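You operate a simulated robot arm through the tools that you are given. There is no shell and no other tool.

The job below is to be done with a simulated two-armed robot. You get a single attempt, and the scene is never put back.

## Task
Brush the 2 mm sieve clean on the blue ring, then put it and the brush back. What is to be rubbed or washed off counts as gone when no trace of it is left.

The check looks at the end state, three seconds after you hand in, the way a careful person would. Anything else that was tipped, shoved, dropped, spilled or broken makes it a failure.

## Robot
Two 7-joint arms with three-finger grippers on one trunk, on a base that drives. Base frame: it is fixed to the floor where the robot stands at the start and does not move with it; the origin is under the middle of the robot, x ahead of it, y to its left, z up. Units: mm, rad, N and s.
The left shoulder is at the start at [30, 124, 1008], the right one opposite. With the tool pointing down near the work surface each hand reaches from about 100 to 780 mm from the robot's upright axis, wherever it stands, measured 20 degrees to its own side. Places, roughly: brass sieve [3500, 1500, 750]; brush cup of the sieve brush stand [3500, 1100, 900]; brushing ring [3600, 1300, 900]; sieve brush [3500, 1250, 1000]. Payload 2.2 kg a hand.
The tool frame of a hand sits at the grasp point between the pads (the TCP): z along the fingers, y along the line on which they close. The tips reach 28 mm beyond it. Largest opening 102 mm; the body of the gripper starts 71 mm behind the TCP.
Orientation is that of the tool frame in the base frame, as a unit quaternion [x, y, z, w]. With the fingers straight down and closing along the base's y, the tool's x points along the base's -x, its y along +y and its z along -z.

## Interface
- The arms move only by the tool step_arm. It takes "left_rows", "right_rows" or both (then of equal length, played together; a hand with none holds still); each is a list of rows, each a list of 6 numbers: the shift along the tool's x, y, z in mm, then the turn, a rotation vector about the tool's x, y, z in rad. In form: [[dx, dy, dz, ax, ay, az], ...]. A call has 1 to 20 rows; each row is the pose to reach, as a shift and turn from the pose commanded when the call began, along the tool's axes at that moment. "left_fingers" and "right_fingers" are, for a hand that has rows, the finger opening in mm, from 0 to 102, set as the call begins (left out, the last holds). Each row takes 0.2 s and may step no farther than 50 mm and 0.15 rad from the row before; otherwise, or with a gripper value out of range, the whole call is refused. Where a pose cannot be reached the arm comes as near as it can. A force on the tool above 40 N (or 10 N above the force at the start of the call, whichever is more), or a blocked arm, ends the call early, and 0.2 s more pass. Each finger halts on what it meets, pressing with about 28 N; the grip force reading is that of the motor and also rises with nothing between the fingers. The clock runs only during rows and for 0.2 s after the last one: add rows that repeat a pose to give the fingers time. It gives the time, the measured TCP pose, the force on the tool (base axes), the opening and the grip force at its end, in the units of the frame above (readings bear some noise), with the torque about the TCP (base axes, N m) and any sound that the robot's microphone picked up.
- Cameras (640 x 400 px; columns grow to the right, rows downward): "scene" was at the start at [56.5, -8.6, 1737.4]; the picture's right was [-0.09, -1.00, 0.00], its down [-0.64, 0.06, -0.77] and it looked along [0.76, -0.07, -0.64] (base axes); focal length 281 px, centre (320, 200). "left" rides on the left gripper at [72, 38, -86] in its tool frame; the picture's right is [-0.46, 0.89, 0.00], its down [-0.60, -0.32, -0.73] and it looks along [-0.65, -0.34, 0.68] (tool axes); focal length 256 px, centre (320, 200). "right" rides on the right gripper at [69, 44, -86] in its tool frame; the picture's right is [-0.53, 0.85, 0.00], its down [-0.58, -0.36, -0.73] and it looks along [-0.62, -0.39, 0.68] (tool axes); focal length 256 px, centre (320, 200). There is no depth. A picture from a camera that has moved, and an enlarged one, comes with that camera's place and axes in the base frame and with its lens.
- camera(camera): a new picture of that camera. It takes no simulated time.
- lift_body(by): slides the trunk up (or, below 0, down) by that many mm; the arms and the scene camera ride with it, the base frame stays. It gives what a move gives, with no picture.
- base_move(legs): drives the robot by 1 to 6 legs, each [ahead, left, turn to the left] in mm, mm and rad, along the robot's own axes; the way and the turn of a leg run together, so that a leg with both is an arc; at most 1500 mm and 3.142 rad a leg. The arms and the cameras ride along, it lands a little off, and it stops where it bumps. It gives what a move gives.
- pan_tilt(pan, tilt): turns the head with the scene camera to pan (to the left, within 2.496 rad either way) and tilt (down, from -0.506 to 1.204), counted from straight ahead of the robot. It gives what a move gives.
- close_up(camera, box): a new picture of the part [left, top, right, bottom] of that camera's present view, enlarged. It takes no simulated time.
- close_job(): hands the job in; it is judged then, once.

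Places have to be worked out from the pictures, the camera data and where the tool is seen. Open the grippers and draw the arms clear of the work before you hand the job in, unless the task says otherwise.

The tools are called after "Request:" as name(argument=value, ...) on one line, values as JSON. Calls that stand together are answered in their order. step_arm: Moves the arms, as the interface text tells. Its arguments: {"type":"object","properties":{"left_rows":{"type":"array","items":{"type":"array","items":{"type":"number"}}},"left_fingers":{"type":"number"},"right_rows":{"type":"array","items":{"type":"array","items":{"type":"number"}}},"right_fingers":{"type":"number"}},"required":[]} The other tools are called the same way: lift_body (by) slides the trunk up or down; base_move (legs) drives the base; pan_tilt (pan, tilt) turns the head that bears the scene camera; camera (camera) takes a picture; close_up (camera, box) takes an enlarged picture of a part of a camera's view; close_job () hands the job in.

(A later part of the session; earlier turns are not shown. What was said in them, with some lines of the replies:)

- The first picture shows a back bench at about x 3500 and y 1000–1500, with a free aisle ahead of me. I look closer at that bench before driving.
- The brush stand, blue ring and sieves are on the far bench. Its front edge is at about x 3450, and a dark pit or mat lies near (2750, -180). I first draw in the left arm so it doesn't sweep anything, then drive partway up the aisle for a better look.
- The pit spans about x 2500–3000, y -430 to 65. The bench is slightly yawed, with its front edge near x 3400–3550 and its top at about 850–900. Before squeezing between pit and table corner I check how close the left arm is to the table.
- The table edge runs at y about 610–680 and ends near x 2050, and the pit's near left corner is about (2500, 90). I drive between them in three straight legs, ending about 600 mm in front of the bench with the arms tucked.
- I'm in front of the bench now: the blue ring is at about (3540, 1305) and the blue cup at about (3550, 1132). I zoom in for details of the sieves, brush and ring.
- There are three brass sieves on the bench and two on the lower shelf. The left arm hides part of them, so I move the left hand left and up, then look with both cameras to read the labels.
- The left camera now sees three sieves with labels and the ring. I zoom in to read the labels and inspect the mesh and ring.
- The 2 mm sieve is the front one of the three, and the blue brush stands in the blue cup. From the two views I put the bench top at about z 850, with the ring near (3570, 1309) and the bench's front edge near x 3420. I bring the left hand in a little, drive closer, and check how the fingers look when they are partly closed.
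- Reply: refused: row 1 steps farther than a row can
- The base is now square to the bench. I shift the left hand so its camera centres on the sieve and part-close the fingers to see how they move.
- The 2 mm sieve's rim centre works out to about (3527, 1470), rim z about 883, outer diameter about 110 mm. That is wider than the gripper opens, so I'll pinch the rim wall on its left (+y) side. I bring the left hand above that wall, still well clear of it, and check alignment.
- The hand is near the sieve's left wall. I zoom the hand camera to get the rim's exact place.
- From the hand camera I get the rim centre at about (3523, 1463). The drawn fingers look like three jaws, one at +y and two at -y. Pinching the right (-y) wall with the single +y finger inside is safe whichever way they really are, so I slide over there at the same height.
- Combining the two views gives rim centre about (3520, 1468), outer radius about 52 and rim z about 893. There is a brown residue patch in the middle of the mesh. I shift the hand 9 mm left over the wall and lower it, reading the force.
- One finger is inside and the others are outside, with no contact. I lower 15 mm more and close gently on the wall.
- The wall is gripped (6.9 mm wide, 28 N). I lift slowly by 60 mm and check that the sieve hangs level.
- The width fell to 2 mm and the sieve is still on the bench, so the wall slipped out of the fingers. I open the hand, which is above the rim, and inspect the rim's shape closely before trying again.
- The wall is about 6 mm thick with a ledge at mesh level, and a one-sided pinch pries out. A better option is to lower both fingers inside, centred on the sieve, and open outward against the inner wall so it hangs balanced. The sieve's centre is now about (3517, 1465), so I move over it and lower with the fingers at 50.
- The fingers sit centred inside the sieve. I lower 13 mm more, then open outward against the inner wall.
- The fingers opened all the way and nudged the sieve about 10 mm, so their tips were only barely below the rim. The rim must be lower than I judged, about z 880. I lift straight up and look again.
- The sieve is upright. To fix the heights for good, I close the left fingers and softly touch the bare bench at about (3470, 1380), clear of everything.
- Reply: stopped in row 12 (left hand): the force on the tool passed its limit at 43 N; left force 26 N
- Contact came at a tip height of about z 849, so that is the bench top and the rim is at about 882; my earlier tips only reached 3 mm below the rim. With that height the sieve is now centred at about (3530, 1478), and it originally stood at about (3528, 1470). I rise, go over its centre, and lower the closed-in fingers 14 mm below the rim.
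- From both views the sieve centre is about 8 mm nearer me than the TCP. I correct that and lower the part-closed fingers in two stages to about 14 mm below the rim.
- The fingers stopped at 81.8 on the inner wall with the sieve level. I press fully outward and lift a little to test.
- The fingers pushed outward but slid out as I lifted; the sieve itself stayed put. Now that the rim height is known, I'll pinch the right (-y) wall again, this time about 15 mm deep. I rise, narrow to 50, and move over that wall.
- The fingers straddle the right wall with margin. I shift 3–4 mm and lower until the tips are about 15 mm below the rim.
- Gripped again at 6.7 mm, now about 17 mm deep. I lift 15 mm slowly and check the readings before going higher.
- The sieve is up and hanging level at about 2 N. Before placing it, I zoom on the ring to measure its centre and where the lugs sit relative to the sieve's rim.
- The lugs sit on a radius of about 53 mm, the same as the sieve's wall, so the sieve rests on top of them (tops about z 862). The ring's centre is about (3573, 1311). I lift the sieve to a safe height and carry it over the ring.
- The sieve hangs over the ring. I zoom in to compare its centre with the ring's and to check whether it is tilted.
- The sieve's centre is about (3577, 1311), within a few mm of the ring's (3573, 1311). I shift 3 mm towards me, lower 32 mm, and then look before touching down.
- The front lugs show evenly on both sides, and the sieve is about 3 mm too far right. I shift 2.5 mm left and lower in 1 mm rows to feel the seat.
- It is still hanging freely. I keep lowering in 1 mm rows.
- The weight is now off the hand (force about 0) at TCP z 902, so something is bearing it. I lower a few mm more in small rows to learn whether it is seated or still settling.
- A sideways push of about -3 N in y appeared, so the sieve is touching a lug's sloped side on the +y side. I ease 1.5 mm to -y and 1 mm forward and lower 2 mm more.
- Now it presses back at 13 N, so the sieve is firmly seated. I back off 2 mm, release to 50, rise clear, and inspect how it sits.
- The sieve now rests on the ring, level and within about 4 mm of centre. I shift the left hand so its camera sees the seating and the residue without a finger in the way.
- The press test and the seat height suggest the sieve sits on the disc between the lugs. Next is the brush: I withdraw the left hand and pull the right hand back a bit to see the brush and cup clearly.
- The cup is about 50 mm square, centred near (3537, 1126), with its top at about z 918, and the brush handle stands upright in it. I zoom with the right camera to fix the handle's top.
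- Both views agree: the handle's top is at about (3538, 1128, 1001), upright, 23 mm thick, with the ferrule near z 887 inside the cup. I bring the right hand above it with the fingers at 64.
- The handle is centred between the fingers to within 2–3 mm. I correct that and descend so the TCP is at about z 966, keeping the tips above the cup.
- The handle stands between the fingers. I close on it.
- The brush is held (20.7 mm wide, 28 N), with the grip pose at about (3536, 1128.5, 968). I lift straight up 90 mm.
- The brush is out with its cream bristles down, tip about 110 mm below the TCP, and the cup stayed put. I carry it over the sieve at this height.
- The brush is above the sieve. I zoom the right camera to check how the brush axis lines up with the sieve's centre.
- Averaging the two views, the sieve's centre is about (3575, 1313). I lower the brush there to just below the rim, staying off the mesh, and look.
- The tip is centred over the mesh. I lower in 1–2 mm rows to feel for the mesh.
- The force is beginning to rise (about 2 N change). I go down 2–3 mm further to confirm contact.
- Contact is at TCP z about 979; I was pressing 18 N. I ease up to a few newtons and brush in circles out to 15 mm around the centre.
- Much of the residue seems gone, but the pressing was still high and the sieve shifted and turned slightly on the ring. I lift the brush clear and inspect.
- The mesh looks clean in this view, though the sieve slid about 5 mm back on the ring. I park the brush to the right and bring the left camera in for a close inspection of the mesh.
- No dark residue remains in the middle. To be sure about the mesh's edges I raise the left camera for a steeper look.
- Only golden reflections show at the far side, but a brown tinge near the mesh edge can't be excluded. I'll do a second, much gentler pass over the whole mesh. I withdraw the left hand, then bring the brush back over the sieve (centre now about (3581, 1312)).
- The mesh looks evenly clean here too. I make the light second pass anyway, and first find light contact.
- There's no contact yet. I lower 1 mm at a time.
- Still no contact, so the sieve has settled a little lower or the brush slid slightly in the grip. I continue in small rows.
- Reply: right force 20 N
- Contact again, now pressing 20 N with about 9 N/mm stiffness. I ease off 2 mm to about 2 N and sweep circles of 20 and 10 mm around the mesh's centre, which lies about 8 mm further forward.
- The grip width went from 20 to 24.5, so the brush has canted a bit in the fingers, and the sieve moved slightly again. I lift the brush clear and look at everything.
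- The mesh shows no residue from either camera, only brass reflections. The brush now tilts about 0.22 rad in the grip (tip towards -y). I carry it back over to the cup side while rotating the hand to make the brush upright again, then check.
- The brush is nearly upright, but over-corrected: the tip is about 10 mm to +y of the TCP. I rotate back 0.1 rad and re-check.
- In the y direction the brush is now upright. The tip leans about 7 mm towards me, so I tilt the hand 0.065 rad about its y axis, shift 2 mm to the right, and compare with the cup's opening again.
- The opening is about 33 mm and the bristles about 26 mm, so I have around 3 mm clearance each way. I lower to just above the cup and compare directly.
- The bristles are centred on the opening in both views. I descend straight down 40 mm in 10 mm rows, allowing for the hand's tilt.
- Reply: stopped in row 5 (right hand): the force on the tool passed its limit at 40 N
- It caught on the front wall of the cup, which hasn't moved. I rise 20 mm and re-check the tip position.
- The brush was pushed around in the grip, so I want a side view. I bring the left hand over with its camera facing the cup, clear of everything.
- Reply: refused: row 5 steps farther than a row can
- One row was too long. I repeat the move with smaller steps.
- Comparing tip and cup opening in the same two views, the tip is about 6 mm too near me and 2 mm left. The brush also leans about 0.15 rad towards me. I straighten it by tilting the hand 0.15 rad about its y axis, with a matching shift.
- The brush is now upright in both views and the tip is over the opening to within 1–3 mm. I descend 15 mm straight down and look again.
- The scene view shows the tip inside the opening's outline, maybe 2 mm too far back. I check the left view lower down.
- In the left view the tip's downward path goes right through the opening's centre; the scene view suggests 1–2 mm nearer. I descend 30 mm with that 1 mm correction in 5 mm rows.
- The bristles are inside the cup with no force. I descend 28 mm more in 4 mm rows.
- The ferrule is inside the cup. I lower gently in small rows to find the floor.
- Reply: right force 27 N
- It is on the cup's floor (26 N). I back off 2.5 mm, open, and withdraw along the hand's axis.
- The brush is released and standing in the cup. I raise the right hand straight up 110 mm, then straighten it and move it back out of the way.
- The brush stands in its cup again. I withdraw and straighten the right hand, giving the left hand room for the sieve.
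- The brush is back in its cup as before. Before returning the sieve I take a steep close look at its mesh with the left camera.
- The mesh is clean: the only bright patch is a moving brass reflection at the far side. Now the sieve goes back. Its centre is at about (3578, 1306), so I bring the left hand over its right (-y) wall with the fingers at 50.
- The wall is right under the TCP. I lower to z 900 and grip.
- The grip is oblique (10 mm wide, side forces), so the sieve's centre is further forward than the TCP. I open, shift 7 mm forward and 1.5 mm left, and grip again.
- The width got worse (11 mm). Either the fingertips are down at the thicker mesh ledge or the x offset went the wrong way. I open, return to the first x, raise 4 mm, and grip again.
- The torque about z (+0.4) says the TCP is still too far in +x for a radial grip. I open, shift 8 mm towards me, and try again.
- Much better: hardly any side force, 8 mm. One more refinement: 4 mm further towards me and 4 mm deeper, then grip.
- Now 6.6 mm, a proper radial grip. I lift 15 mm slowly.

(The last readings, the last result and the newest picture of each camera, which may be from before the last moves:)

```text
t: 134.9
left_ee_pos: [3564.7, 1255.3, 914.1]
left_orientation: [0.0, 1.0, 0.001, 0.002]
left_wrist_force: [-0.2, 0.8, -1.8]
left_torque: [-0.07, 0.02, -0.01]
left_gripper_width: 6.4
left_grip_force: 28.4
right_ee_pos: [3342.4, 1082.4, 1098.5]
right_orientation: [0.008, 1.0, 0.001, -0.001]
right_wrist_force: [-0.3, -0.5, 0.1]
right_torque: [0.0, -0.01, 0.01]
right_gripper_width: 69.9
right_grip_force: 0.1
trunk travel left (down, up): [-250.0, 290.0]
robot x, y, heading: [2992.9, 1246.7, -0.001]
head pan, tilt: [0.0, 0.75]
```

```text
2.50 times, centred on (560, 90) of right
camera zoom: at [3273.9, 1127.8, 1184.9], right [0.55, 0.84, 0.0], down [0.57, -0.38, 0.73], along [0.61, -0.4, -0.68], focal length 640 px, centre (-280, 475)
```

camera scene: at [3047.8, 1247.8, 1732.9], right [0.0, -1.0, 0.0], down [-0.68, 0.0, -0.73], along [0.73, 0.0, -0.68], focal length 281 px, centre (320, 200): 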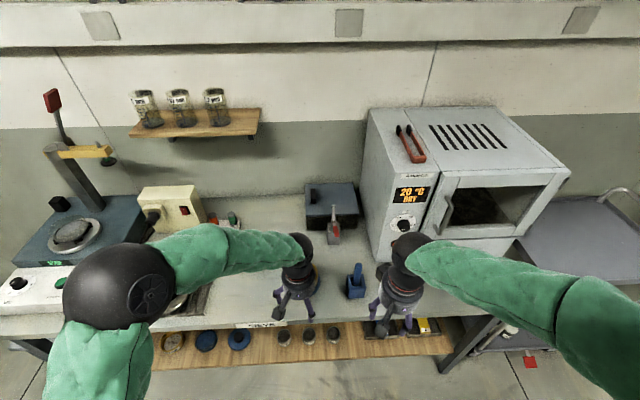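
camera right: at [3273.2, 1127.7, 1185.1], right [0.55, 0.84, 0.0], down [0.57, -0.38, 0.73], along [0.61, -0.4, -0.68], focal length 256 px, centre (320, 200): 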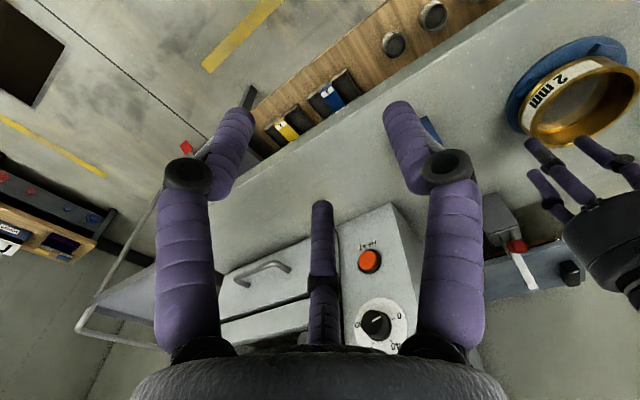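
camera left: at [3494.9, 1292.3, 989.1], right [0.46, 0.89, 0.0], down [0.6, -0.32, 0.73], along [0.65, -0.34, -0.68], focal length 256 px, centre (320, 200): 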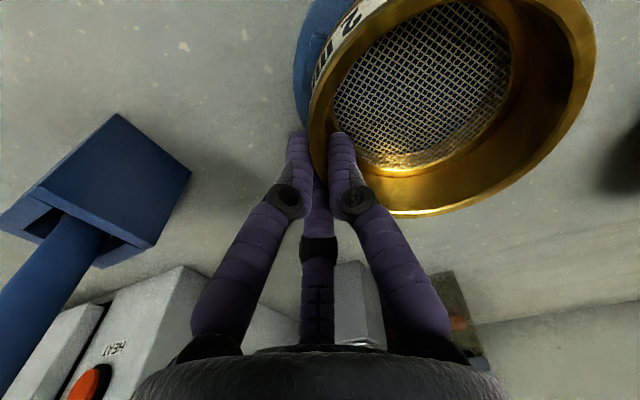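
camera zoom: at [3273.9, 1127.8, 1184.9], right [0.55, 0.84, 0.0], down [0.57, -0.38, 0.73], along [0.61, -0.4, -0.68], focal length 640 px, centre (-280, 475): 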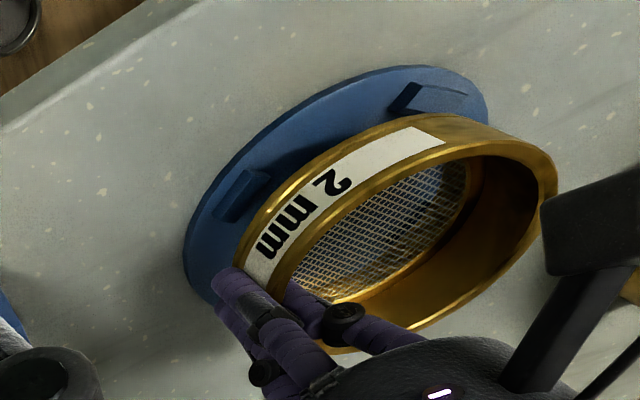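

The sieve is lifted cleanly. Its original centre in TCP terms was about (3526, 1470), so I raise it and carry it back along the same path, checking on the way.

Request:
step_arm(left_rows=[[0, 0, -15, 0, 0, 0], [0, 0, -33, 0, 0, 0], [8, 33, -33, 0, 0, 0], [16, 66, -33, 0, 0, 0], [24, 99, -33, 0, 0, 0], [32, 132, -33, 0, 0, 0], [38, 163, -33, 0, 0, 0], [38, 163, -33, 0, 0, 0]])

Request:
close_up(camera="scene", box=[190, 220, 390, 345])

```text
t: 136.7
left_ee_pos: [3525.5, 1419.5, 949.0]
left_orientation: [0.0, 1.0, 0.0, 0.002]
left_wrist_force: [-0.4, 0.1, -1.6]
left_torque: [-0.04, -0.01, -0.01]
left_gripper_width: 6.2
left_grip_force: 28.2
right_ee_pos: [3340.9, 1083.3, 1097.5]
right_orientation: [0.008, 1.0, 0.001, 0.0]
right_wrist_force: [0.1, -0.4, 0.9]
right_torque: [0.01, 0.0, 0.04]
right_gripper_width: 69.9
right_grip_force: 0.0
trunk travel left (down, up): [-250.0, 290.0]
robot x, y, heading: [2994.4, 1249.0, -0.006]
head pan, tilt: [0.0, 0.75]
```

```text
3.20 times, centred on (290, 282) of scene
camera zoom: at [3046.9, 1246.8, 1733.0], right [0.0, -1.0, 0.0], down [-0.68, 0.0, -0.73], along [0.73, 0.0, -0.68], focal length 899 px, centre (416, -64)
```

zoom: 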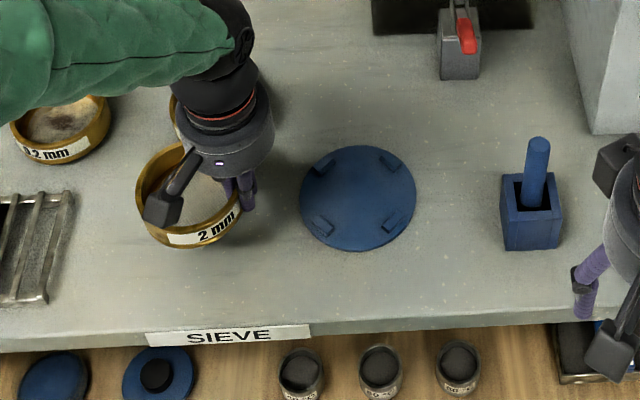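

The ring and cup stand exactly where they were. I turn the sieve back by about 0.6 rad so that its label faces forward as at the start, shifting the hand so the sieve stays over its place.

Request:
step_arm(left_rows=[[6, 1.5, 0, 0, 0, 0.12], [12, 3, 0, 0, 0, 0.24], [18, 4.5, 0, 0, 0, 0.36], [24, 6, 0, 0, 0, 0.48], [29, 7.5, 0, 0, 0, 0.6], [29, 7.5, 0, 0, 0, 0.6]])

Request:
close_up(camera="scene", box=[190, 220, 390, 345])

Request:
camera(camera="scene")

Request:
camera(camera="left")

```text
t: 138.1
left_ee_pos: [3497.8, 1427.0, 947.8]
left_orientation: [0.296, 0.955, 0.001, 0.002]
left_wrist_force: [0.0, 0.7, -1.2]
left_torque: [-0.07, 0.07, 0.0]
left_gripper_width: 6.1
left_grip_force: 28.3
right_ee_pos: [3342.1, 1083.4, 1097.4]
right_orientation: [0.008, 1.0, 0.0, 0.0]
right_wrist_force: [-0.2, -0.7, -0.6]
right_torque: [-0.02, 0.01, 0.04]
right_gripper_width: 70.2
right_grip_force: 0.1
trunk travel left (down, up): [-250.0, 290.0]
robot x, y, heading: [2993.2, 1247.3, 0.0]
head pan, tilt: [0.0, 0.75]
```

```text
3.20 times, centred on (290, 282) of scene
camera zoom: at [3046.8, 1247.6, 1733.0], right [0.0, -1.0, 0.0], down [-0.68, 0.0, -0.73], along [0.73, 0.0, -0.68], focal length 899 px, centre (416, -64)
```

zoom: 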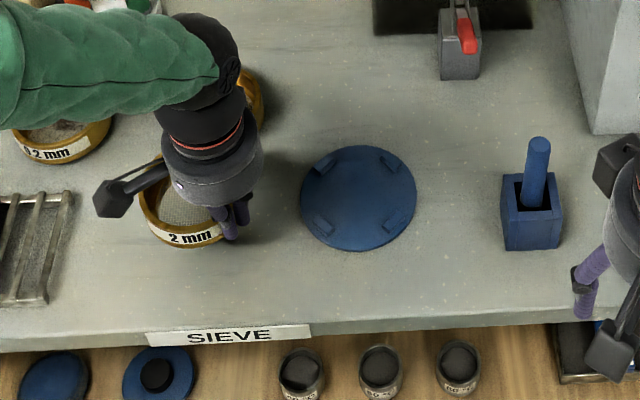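

```text
taken
camera scene: at [3046.8, 1247.6, 1733.0], right [0.0, -1.0, 0.0], down [-0.68, 0.0, -0.73], along [0.73, 0.0, -0.68], focal length 281 px, centre (320, 200)
```

scene: 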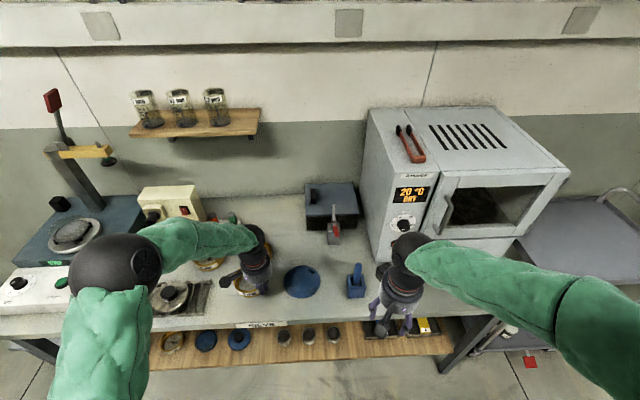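

```text
taken
camera left: at [3458.1, 1498.1, 1033.8], right [0.88, 0.47, 0.0], down [0.32, -0.6, 0.73], along [0.34, -0.65, -0.68], focal length 256 px, centre (320, 200)
```

left: 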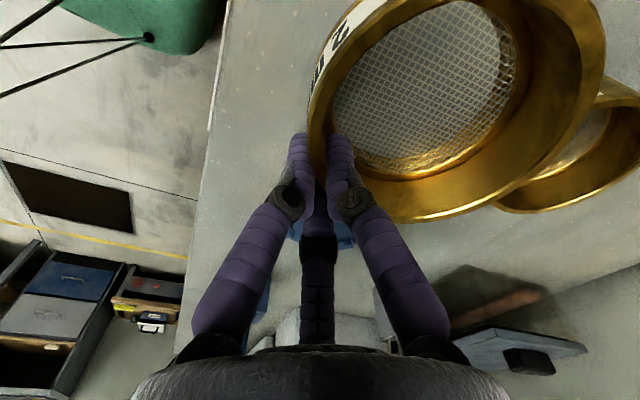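

The label faces forward again and the column matches the original position. I lower 44 mm, then feel for the bench.

Request:
step_arm(left_rows=[[0, 0, 15, 0, 0, 0], [0, 0, 30, 0, 0, 0], [0, 0, 40, 0, 0, 0], [0, 0, 45, 0, 0, 0], [0, 0, 45, 0, 0, 0]])

Request:
close_up(camera="scene", box=[190, 220, 390, 345])

```text
t: 139.3
left_ee_pos: [3496.5, 1426.8, 902.7]
left_orientation: [0.295, 0.955, 0.0, 0.002]
left_wrist_force: [0.6, 0.0, -1.6]
left_torque: [-0.09, 0.03, 0.0]
left_gripper_width: 6.1
left_grip_force: 28.1
right_ee_pos: [3341.6, 1082.2, 1098.4]
right_orientation: [0.008, 1.0, 0.001, -0.001]
right_wrist_force: [0.5, 0.1, -0.7]
right_torque: [0.0, 0.0, -0.01]
right_gripper_width: 69.8
right_grip_force: 0.0
trunk travel left (down, up): [-250.0, 290.0]
robot x, y, heading: [2992.4, 1249.0, -0.001]
head pan, tilt: [0.0, 0.75]
```

```text
3.20 times, centred on (290, 282) of scene
camera zoom: at [3046.7, 1247.6, 1733.0], right [0.0, -1.0, 0.0], down [-0.68, 0.0, -0.73], along [0.73, 0.0, -0.68], focal length 899 px, centre (416, -64)
```

zoom: 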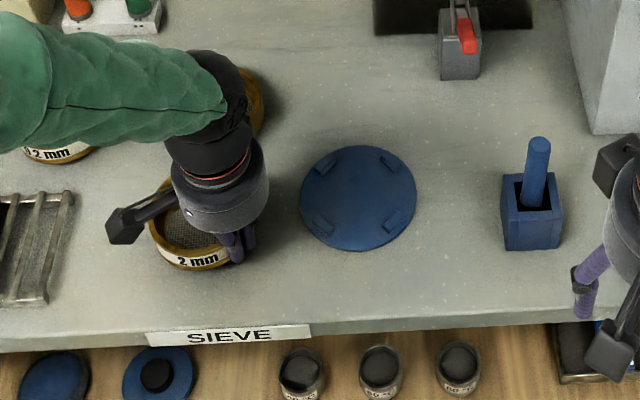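

Compared with the first picture, the sieve is about 8 mm too far from me. I shift it 8 mm nearer and lower in 1 mm rows until the weight comes off.

Request:
step_arm(left_rows=[[3.3, -2.2, 0, 0, 0, 0], [6.6, -4.5, 0, 0, 0, 0], [6.6, -4.5, 3, 0, 0, 0], [6.6, -4.5, 5, 0, 0, 0], [6.6, -4.5, 6, 0, 0, 0], [6.6, -4.5, 6, 0, 0, 0]])

Request:
close_up(camera="scene", box=[190, 220, 390, 345])

```text
t: 140.7
left_ee_pos: [3490.6, 1425.9, 896.8]
left_orientation: [0.295, 0.955, 0.002, 0.003]
left_wrist_force: [0.5, -0.4, -1.4]
left_torque: [-0.1, 0.09, 0.03]
left_gripper_width: 5.9
left_grip_force: 27.7
right_ee_pos: [3340.6, 1082.1, 1098.4]
right_orientation: [0.008, 1.0, 0.001, -0.001]
right_wrist_force: [0.4, -0.2, -0.6]
right_torque: [0.01, 0.02, 0.01]
right_gripper_width: 70.0
right_grip_force: 0.1
trunk travel left (down, up): [-250.0, 290.0]
robot x, y, heading: [2992.9, 1248.3, -0.009]
head pan, tilt: [0.0, 0.75]
```

```text
3.20 times, centred on (290, 282) of scene
camera zoom: at [3046.7, 1247.6, 1733.0], right [0.0, -1.0, 0.0], down [-0.68, 0.0, -0.73], along [0.73, 0.0, -0.68], focal length 899 px, centre (416, -64)
```

zoom: 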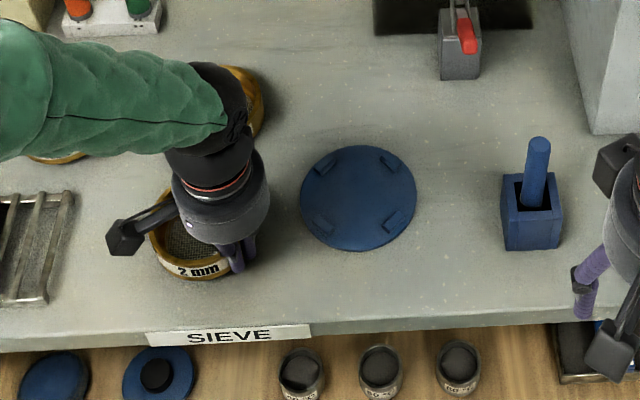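

Bottom edge and left edge nearly match the starting picture now. I lower the last few mm in 1 mm rows.

Request:
step_arm(left_rows=[[0, 0, 1, 0, 0, 0], [0, 0, 2, 0, 0, 0], [0, 0, 3, 0, 0, 0], [0, 0, 3, 0, 0, 0]])

Request:
step_arm(left_rows=[[0, 0, 1, 0, 0, 0], [0, 0, 2, 0, 0, 0], [0, 0, 2, 0, 0, 0]])

```text
t: 141.7
left_ee_pos: [3489.5, 1426.6, 894.2]
left_orientation: [0.296, 0.955, 0.001, 0.002]
left_wrist_force: [0.8, -0.4, -1.1]
left_torque: [-0.08, 0.04, -0.03]
left_gripper_width: 6.0
left_grip_force: 28.1
right_ee_pos: [3341.1, 1083.4, 1099.3]
right_orientation: [0.008, 1.0, 0.001, -0.001]
right_wrist_force: [0.8, 0.4, 0.7]
right_torque: [-0.02, 0.02, 0.0]
right_gripper_width: 69.8
right_grip_force: 0.0
trunk travel left (down, up): [-250.0, 290.0]
robot x, y, heading: [2990.3, 1251.5, -0.002]
head pan, tilt: [0.0, 0.75]
```

```text
t: 142.5
left_ee_pos: [3490.2, 1426.9, 894.5]
left_orientation: [0.294, 0.956, 0.002, 0.003]
left_wrist_force: [-2.5, 1.4, 13.8]
left_torque: [0.46, 0.27, 0.06]
left_gripper_width: 6.0
left_grip_force: 27.2
right_ee_pos: [3340.9, 1082.8, 1098.2]
right_orientation: [0.009, 1.0, 0.002, -0.001]
right_wrist_force: [-0.1, 0.1, 0.2]
right_torque: [0.01, 0.02, 0.04]
right_gripper_width: 69.8
right_grip_force: 0.0
trunk travel left (down, up): [-250.0, 290.0]
robot x, y, heading: [2989.6, 1247.3, 0.001]
head pan, tilt: [0.0, 0.75]
```

The sieve is on the bench (14 N). I back off 1.5 mm, open, and rise straight up.

Request:
step_arm(left_rows=[[0, 0, -1.5, 0, 0, 0], [0, 0, -1.5, 0, 0, 0]])

Request:
step_arm(left_rows=[[0, 0, 0, 0, 0, 0], [0, 0, 0, 0, 0, 0], [0, 0, 0, 0, 0, 0], [0, 0, -15, 0, 0, 0], [0, 0, -40, 0, 0, 0], [0, 0, -80, 0, 0, 0], [0, 0, -120, 0, 0, 0], [0, 0, -150, 0, 0, 0], [0, 0, -150, 0, 0, 0]], left_fingers=44)

Request:
close_up(camera="scene", box=[190, 220, 390, 345])

Request:
camera(camera="left")

```text
t: 143.1
left_ee_pos: [3489.8, 1425.5, 893.1]
left_orientation: [0.295, 0.955, 0.001, 0.002]
left_wrist_force: [1.3, 1.9, 4.5]
left_torque: [0.21, 0.05, -0.04]
left_gripper_width: 6.0
left_grip_force: 28.1
right_ee_pos: [3341.4, 1083.2, 1097.1]
right_orientation: [0.007, 1.0, 0.001, -0.001]
right_wrist_force: [0.2, -0.1, 0.5]
right_torque: [0.0, 0.01, -0.01]
right_gripper_width: 70.0
right_grip_force: 0.1
trunk travel left (down, up): [-250.0, 290.0]
robot x, y, heading: [2991.8, 1245.8, -0.002]
head pan, tilt: [0.0, 0.75]
```

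```text
t: 145.1
left_ee_pos: [3488.6, 1425.2, 1044.3]
left_orientation: [0.296, 0.955, 0.001, 0.001]
left_wrist_force: [-0.4, 1.1, 0.6]
left_torque: [-0.01, 0.0, 0.01]
left_gripper_width: 44.1
left_grip_force: 0.0
right_ee_pos: [3342.0, 1082.9, 1098.4]
right_orientation: [0.008, 1.0, 0.001, -0.001]
right_wrist_force: [0.4, 0.1, -0.4]
right_torque: [-0.01, 0.0, 0.0]
right_gripper_width: 69.8
right_grip_force: 0.1
trunk travel left (down, up): [-250.0, 290.0]
robot x, y, heading: [2993.4, 1247.3, -0.004]
head pan, tilt: [0.0, 0.75]
```

```text
3.20 times, centred on (290, 282) of scene
camera zoom: at [3047.1, 1247.6, 1732.9], right [0.0, -1.0, 0.0], down [-0.68, 0.0, -0.73], along [0.73, 0.0, -0.68], focal length 899 px, centre (416, -64)
```

zoom: 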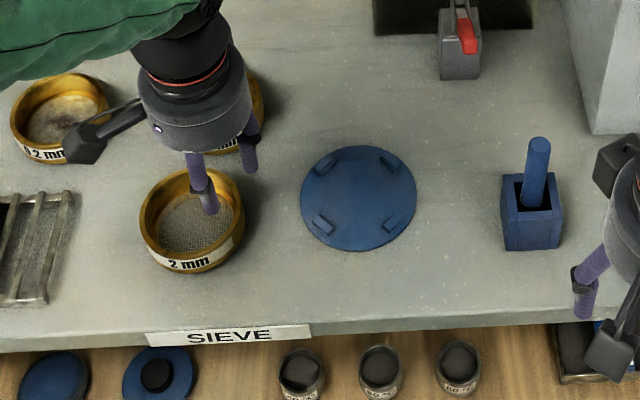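

```text
taken
camera left: at [3448.9, 1495.8, 1130.3], right [0.88, 0.47, 0.0], down [0.32, -0.6, 0.73], along [0.34, -0.65, -0.68], focal length 256 px, centre (320, 200)
```

left: 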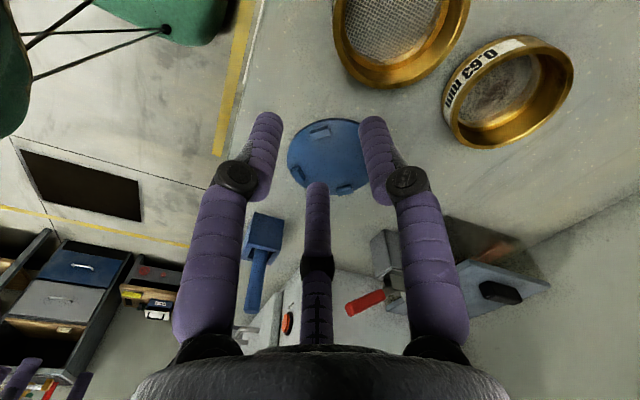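

The sieve stands level, but compared with the first picture it ended about 10 mm too far left and 10 mm too far back, having moved on release. I'll nudge it diagonally back with closed fingers from its far-left side. First I go above that spot.

Request:
step_arm(left_rows=[[-6, 45, 0, 0, 0, 0], [-12, 90, 0, 0, 0, 0], [-19, 135, 0, 0, 0, 0], [-19, 135, 45, 0, 0, 0], [-19, 135, 85, 0, 0, 0], [-19, 135, 85, 0, 0, 0]], left_fingers=0)

Request:
close_up(camera="scene", box=[190, 220, 390, 345])

Request:
camera(camera="left")

```text
t: 146.5
left_ee_pos: [3582.6, 1526.1, 958.9]
left_orientation: [0.296, 0.955, 0.002, 0.002]
left_wrist_force: [0.3, -0.5, 0.8]
left_torque: [0.0, -0.03, 0.0]
left_gripper_width: 2.0
left_grip_force: 28.7
right_ee_pos: [3341.8, 1081.7, 1097.6]
right_orientation: [0.009, 1.0, 0.002, -0.002]
right_wrist_force: [0.7, -0.3, -0.5]
right_torque: [0.01, -0.03, -0.01]
right_gripper_width: 70.2
right_grip_force: 0.0
trunk travel left (down, up): [-250.0, 290.0]
robot x, y, heading: [2991.5, 1247.3, -0.003]
head pan, tilt: [0.0, 0.75]
```

```text
3.20 times, centred on (290, 282) of scene
camera zoom: at [3045.8, 1247.2, 1733.1], right [0.0, -1.0, 0.0], down [-0.68, 0.0, -0.73], along [0.73, 0.0, -0.68], focal length 899 px, centre (416, -64)
```

zoom: 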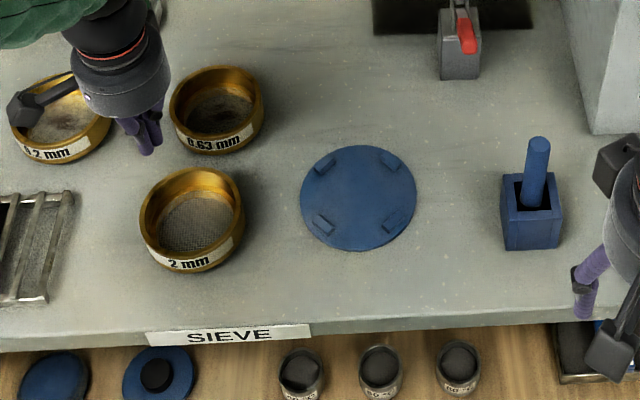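

```text
taken
camera left: at [3542.9, 1596.8, 1044.7], right [0.88, 0.47, 0.01], down [0.32, -0.6, 0.73], along [0.35, -0.65, -0.68], focal length 256 px, centre (320, 200)
```

left: 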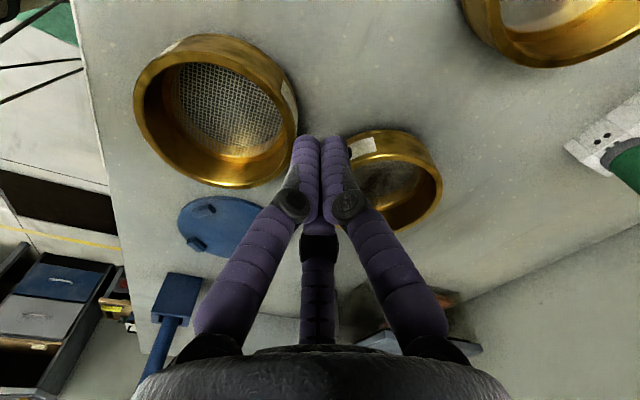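

The fingers are clear of both neighbouring sieves. I lower them beside the wall and push 14 mm towards the front right in small rows.

Request:
step_arm(left_rows=[[0, 0, 25, 0, 0, 0], [0, 0, 50, 0, 0, 0], [0, 0, 65, 0, 0, 0], [0, 0, 65, 0, 0, 0]])

Request:
close_up(camera="scene", box=[190, 220, 390, 345])

Request:
camera(camera="left")

```text
t: 147.5
left_ee_pos: [3583.4, 1526.6, 893.7]
left_orientation: [0.296, 0.955, 0.001, 0.002]
left_wrist_force: [-0.3, 0.0, 0.1]
left_torque: [0.0, 0.0, -0.01]
left_gripper_width: 2.4
left_grip_force: 27.8
right_ee_pos: [3342.5, 1082.8, 1098.4]
right_orientation: [0.007, 1.0, 0.002, -0.002]
right_wrist_force: [0.3, -0.8, 0.5]
right_torque: [0.0, -0.01, 0.0]
right_gripper_width: 70.0
right_grip_force: 0.1
trunk travel left (down, up): [-250.0, 290.0]
robot x, y, heading: [2991.8, 1247.4, -0.0]
head pan, tilt: [0.0, 0.75]
```

```text
3.20 times, centred on (290, 282) of scene
camera zoom: at [3046.4, 1247.5, 1733.0], right [0.0, -1.0, 0.0], down [-0.68, 0.0, -0.73], along [0.73, 0.0, -0.68], focal length 899 px, centre (416, -64)
```

zoom: 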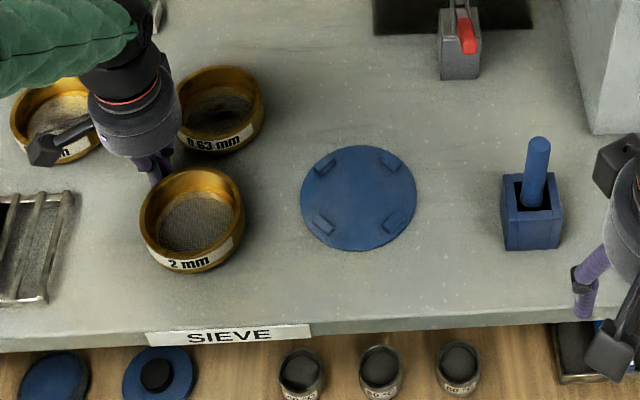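

```text
taken
camera left: at [3543.0, 1597.6, 979.4], right [0.88, 0.47, 0.0], down [0.32, -0.6, 0.73], along [0.35, -0.65, -0.68], focal length 256 px, centre (320, 200)
```

left: 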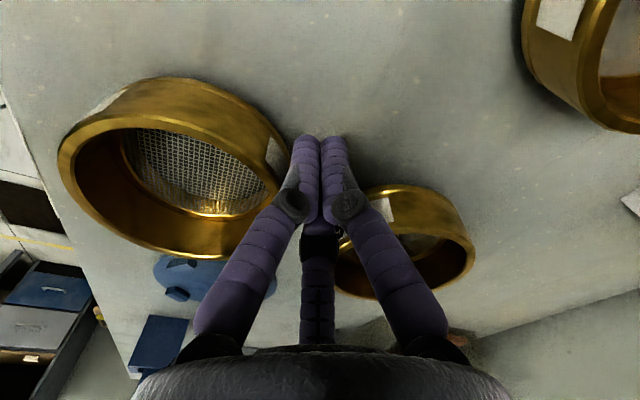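

I start the push in 3–4 mm rows, then check.

Request:
step_arm(left_rows=[[0.7, -3.5, 0, 0, 0, 0], [1.3, -7, 0, 0, 0, 0], [2.0, -10.5, 0, 0, 0, 0], [2.6, -13.9, 0, 0, 0, 0], [2.6, -13.9, 0, 0, 0, 0]])

Request:
close_up(camera="scene", box=[190, 220, 390, 345])

```text
t: 148.7
left_ee_pos: [3572.9, 1517.7, 892.9]
left_orientation: [0.295, 0.955, 0.0, 0.002]
left_wrist_force: [0.9, -0.6, 1.4]
left_torque: [-0.02, 0.02, -0.04]
left_gripper_width: 2.4
left_grip_force: 28.5
right_ee_pos: [3340.0, 1082.6, 1099.4]
right_orientation: [0.008, 1.0, 0.0, -0.001]
right_wrist_force: [0.0, -0.6, 0.6]
right_torque: [0.0, 0.02, 0.03]
right_gripper_width: 70.0
right_grip_force: 0.0
trunk travel left (down, up): [-250.0, 290.0]
robot x, y, heading: [2990.7, 1246.9, 0.002]
head pan, tilt: [0.0, 0.75]
```

```text
3.20 times, centred on (290, 282) of scene
camera zoom: at [3046.6, 1247.7, 1733.0], right [0.0, -1.0, 0.0], down [-0.68, 0.0, -0.73], along [0.73, 0.0, -0.68], focal length 899 px, centre (416, -64)
```

zoom: 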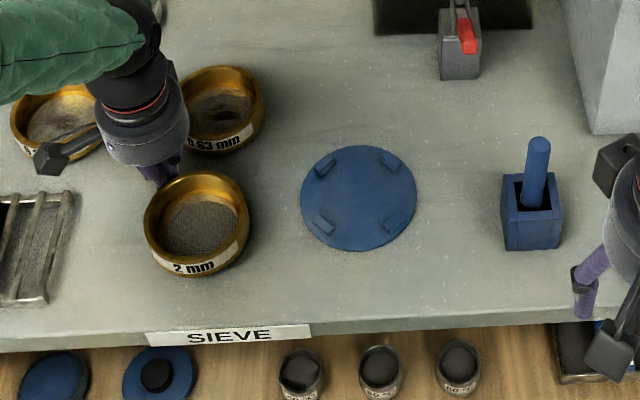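

The sieve moved about 5 mm the right way. It needs about 6 mm more along the same diagonal.

Request:
step_arm(left_rows=[[0.8, -4.1, 0, 0, 0, 0], [1.6, -8.3, 0, 0, 0, 0], [1.6, -8.3, 0, 0, 0, 0]])

Request:
close_up(camera="scene", box=[190, 220, 390, 345])

```text
t: 149.5
left_ee_pos: [3566.0, 1510.7, 892.8]
left_orientation: [0.295, 0.955, 0.002, 0.001]
left_wrist_force: [0.1, 0.3, -0.7]
left_torque: [-0.02, 0.01, 0.0]
left_gripper_width: 1.7
left_grip_force: 28.3
right_ee_pos: [3342.5, 1082.1, 1098.4]
right_orientation: [0.008, 1.0, 0.002, -0.001]
right_wrist_force: [0.2, 0.5, 0.2]
right_torque: [0.02, 0.01, 0.01]
right_gripper_width: 69.7
right_grip_force: 0.1
trunk travel left (down, up): [-250.0, 290.0]
robot x, y, heading: [2992.1, 1248.0, 0.001]
head pan, tilt: [0.0, 0.75]
```

```text
3.20 times, centred on (290, 282) of scene
camera zoom: at [3046.6, 1247.6, 1733.0], right [0.0, -1.0, 0.0], down [-0.68, 0.0, -0.73], along [0.73, 0.0, -0.68], focal length 899 px, centre (416, -64)
```

zoom: 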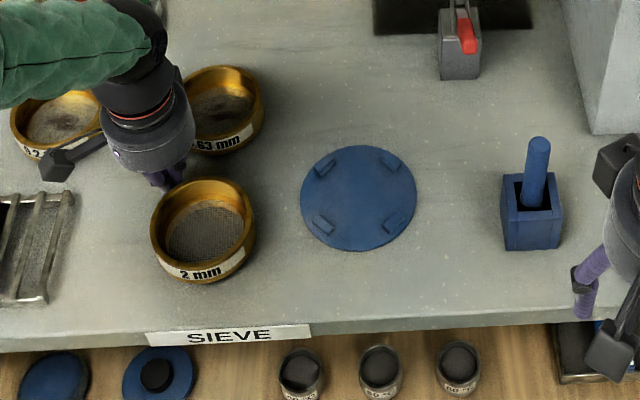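

The sieve now matches its starting position to within a pixel. I back off 4 mm, rise straight up, and withdraw both hands.

Request:
step_arm(left_rows=[[-0.8, 4, 0, 0, 0, 0], [-0.8, 4, -40, 0, 0, 0], [-0.8, 4, -85, 0, 0, 0], [-0.8, 4, -130, 0, 0, 0], [-0.8, 4, -170, 0, 0, 0], [-0.8, 4, -190, 0, 0, 0], [-0.8, 4, -190, 0, 0, 0]])

Request:
step_arm(left_rows=[[35, -25, 0, 0, 0, -0.1], [70, -50, 0, 0, 0, -0.2], [105, -75, 0, 0, 0, -0.3], [140, -100, 0, 0, 0, -0.4], [175, -125, 0, 0, 0, -0.5], [205, -146, 0, 0, 0, -0.6], [205, -146, 0, 0, 0, -0.6]], left_fingers=102)

Request:
camera(camera="scene")

Request:
close_up(camera="scene", box=[190, 220, 390, 345])

Request:
camera(camera="left")

```text
t: 151.1
left_ee_pos: [3565.6, 1513.4, 1084.6]
left_orientation: [0.296, 0.955, 0.002, 0.002]
left_wrist_force: [0.6, 0.8, 0.9]
left_torque: [0.0, 0.01, 0.01]
left_gripper_width: 2.2
left_grip_force: 28.1
right_ee_pos: [3341.8, 1083.3, 1098.7]
right_orientation: [0.008, 1.0, 0.001, -0.001]
right_wrist_force: [0.7, 0.1, 0.1]
right_torque: [-0.03, 0.02, -0.02]
right_gripper_width: 70.1
right_grip_force: 0.1
trunk travel left (down, up): [-250.0, 290.0]
robot x, y, heading: [2991.6, 1245.9, -0.005]
head pan, tilt: [0.0, 0.75]
```

```text
t: 152.7
left_ee_pos: [3319.2, 1510.5, 1086.1]
left_orientation: [0.0, 1.0, 0.001, 0.002]
left_wrist_force: [0.1, 0.4, 0.2]
left_torque: [-0.01, -0.03, 0.05]
left_gripper_width: 101.9
left_grip_force: 0.0
right_ee_pos: [3342.2, 1082.3, 1098.1]
right_orientation: [0.008, 1.0, 0.001, -0.001]
right_wrist_force: [0.8, 0.1, -0.9]
right_torque: [-0.01, 0.02, -0.01]
right_gripper_width: 69.7
right_grip_force: 0.0
trunk travel left (down, up): [-250.0, 290.0]
robot x, y, heading: [2991.9, 1250.4, -0.0]
head pan, tilt: [0.0, 0.75]
```

```text
taken
camera scene: at [3047.4, 1247.6, 1733.0], right [0.0, -1.0, 0.0], down [-0.68, 0.0, -0.73], along [0.73, 0.0, -0.68], focal length 281 px, centre (320, 200)
```

scene: 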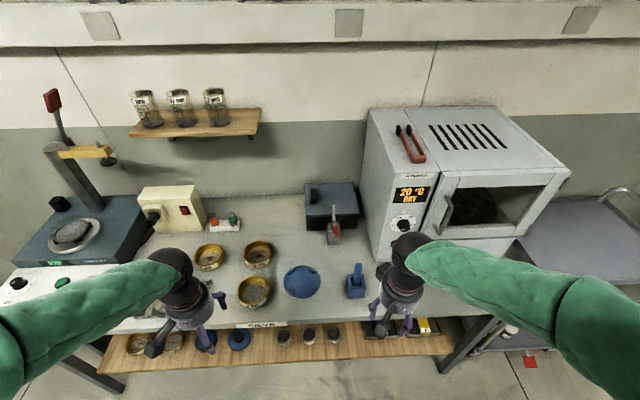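

```text
3.20 times, centred on (290, 282) of scene
camera zoom: at [3047.4, 1247.6, 1733.0], right [0.0, -1.0, 0.0], down [-0.68, 0.0, -0.73], along [0.73, 0.0, -0.68], focal length 899 px, centre (416, -64)
```

zoom: 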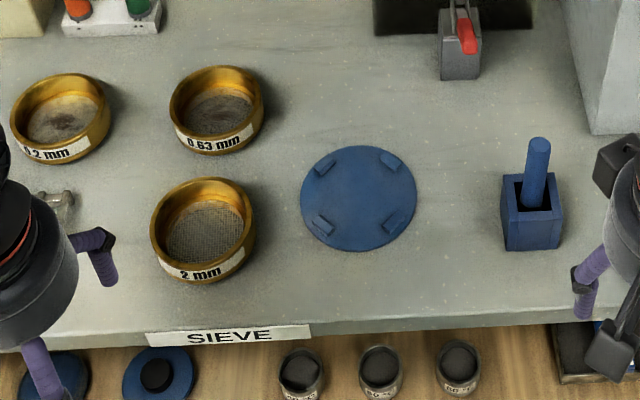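

```text
taken
camera left: at [3245.3, 1547.5, 1171.3], right [0.46, 0.89, 0.0], down [0.6, -0.32, 0.73], along [0.65, -0.34, -0.68], focal length 256 px, centre (320, 200)
```

left: 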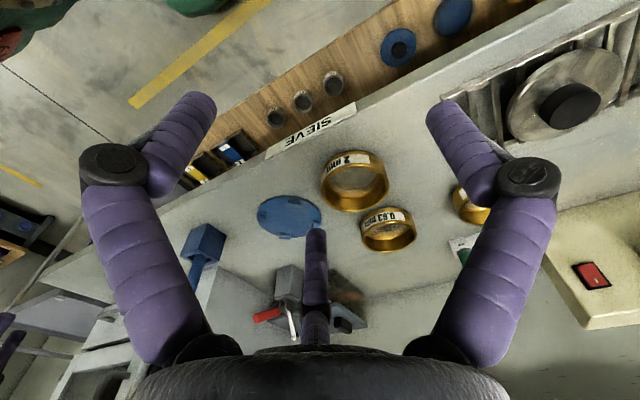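

Everything stands where it was at the start. I make a last close check of the mesh, the ring and the bench.

Request:
close_up(camera="scene", box=[230, 270, 278, 312])

Request:
close_up(camera="left", box=[310, 140, 400, 220])

Request:
close_up(camera="scene", box=[275, 250, 375, 312])

```text
9.52 times, centred on (254, 291) of scene
camera zoom: at [3047.4, 1247.6, 1733.0], right [0.0, -1.0, 0.0], down [-0.68, 0.0, -0.73], along [0.73, 0.0, -0.68], focal length 2675 px, centre (949, -667)
```

zoom: 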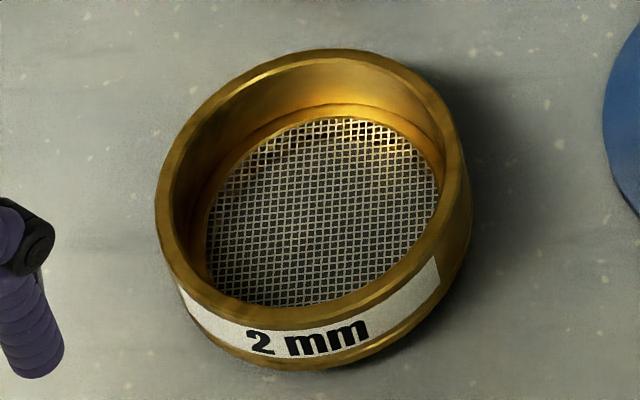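

```text
5.00 times, centred on (355, 180) of left
camera zoom: at [3245.3, 1547.5, 1171.3], right [0.46, 0.89, 0.0], down [0.6, -0.32, 0.73], along [0.65, -0.34, -0.68], focal length 1280 px, centre (145, 300)
```

zoom: 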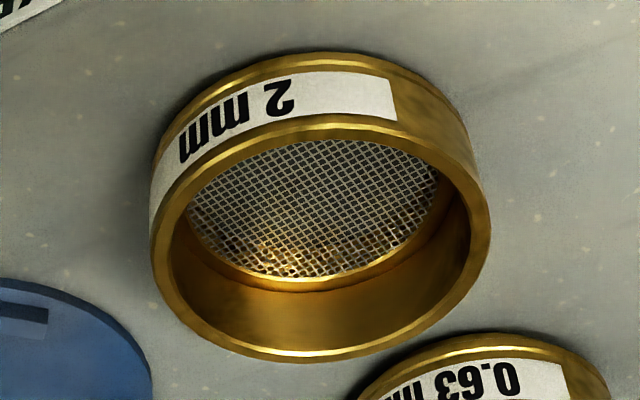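

```text
6.40 times, centred on (325, 281) of scene
camera zoom: at [3047.4, 1247.6, 1733.0], right [0.0, -1.0, 0.0], down [-0.68, 0.0, -0.73], along [0.73, 0.0, -0.68], focal length 1797 px, centre (288, -318)
```

zoom: 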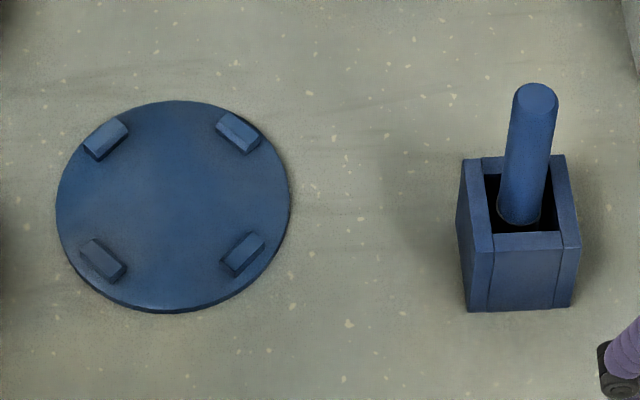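

The mesh is clean; the golden patch always sits on the side away from the camera, so it is a brass reflection. The brush, ring and sieve are in their places, and both grippers are open and clear of the bench, so I hand in.

Request:
close_job()

```text
The job is handed in.
```

I brushed the 2 mm sieve clean on the blue ring and put both it and the brush back. I've handed the job in; no result has come back.

- **Sieve:** I see no dark residue on the mesh. A golden patch shows at the far side of the mesh in every view. It moves with the camera, so I take it to be a brass reflection. In the scene picture the sieve stands within about a pixel of its starting position, with its label facing forward again.
- **Brush:** It stands upright in its cup on the bench. On the first try at putting it back it caught on the cup's front edge, but the cup did not move.
- **Rough handling:** My first two attempts to grip the sieve slipped and shoved it a few millimetres. The brushing also shifted and turned it on the ring. I corrected its position at the end by nudging it with closed fingers.
- **Everything else:** Nothing was tipped, dropped or spilled that I could see. In the final pictures the ring, cup and other two sieves are where they started.

Both grippers are open and clear of the bench.
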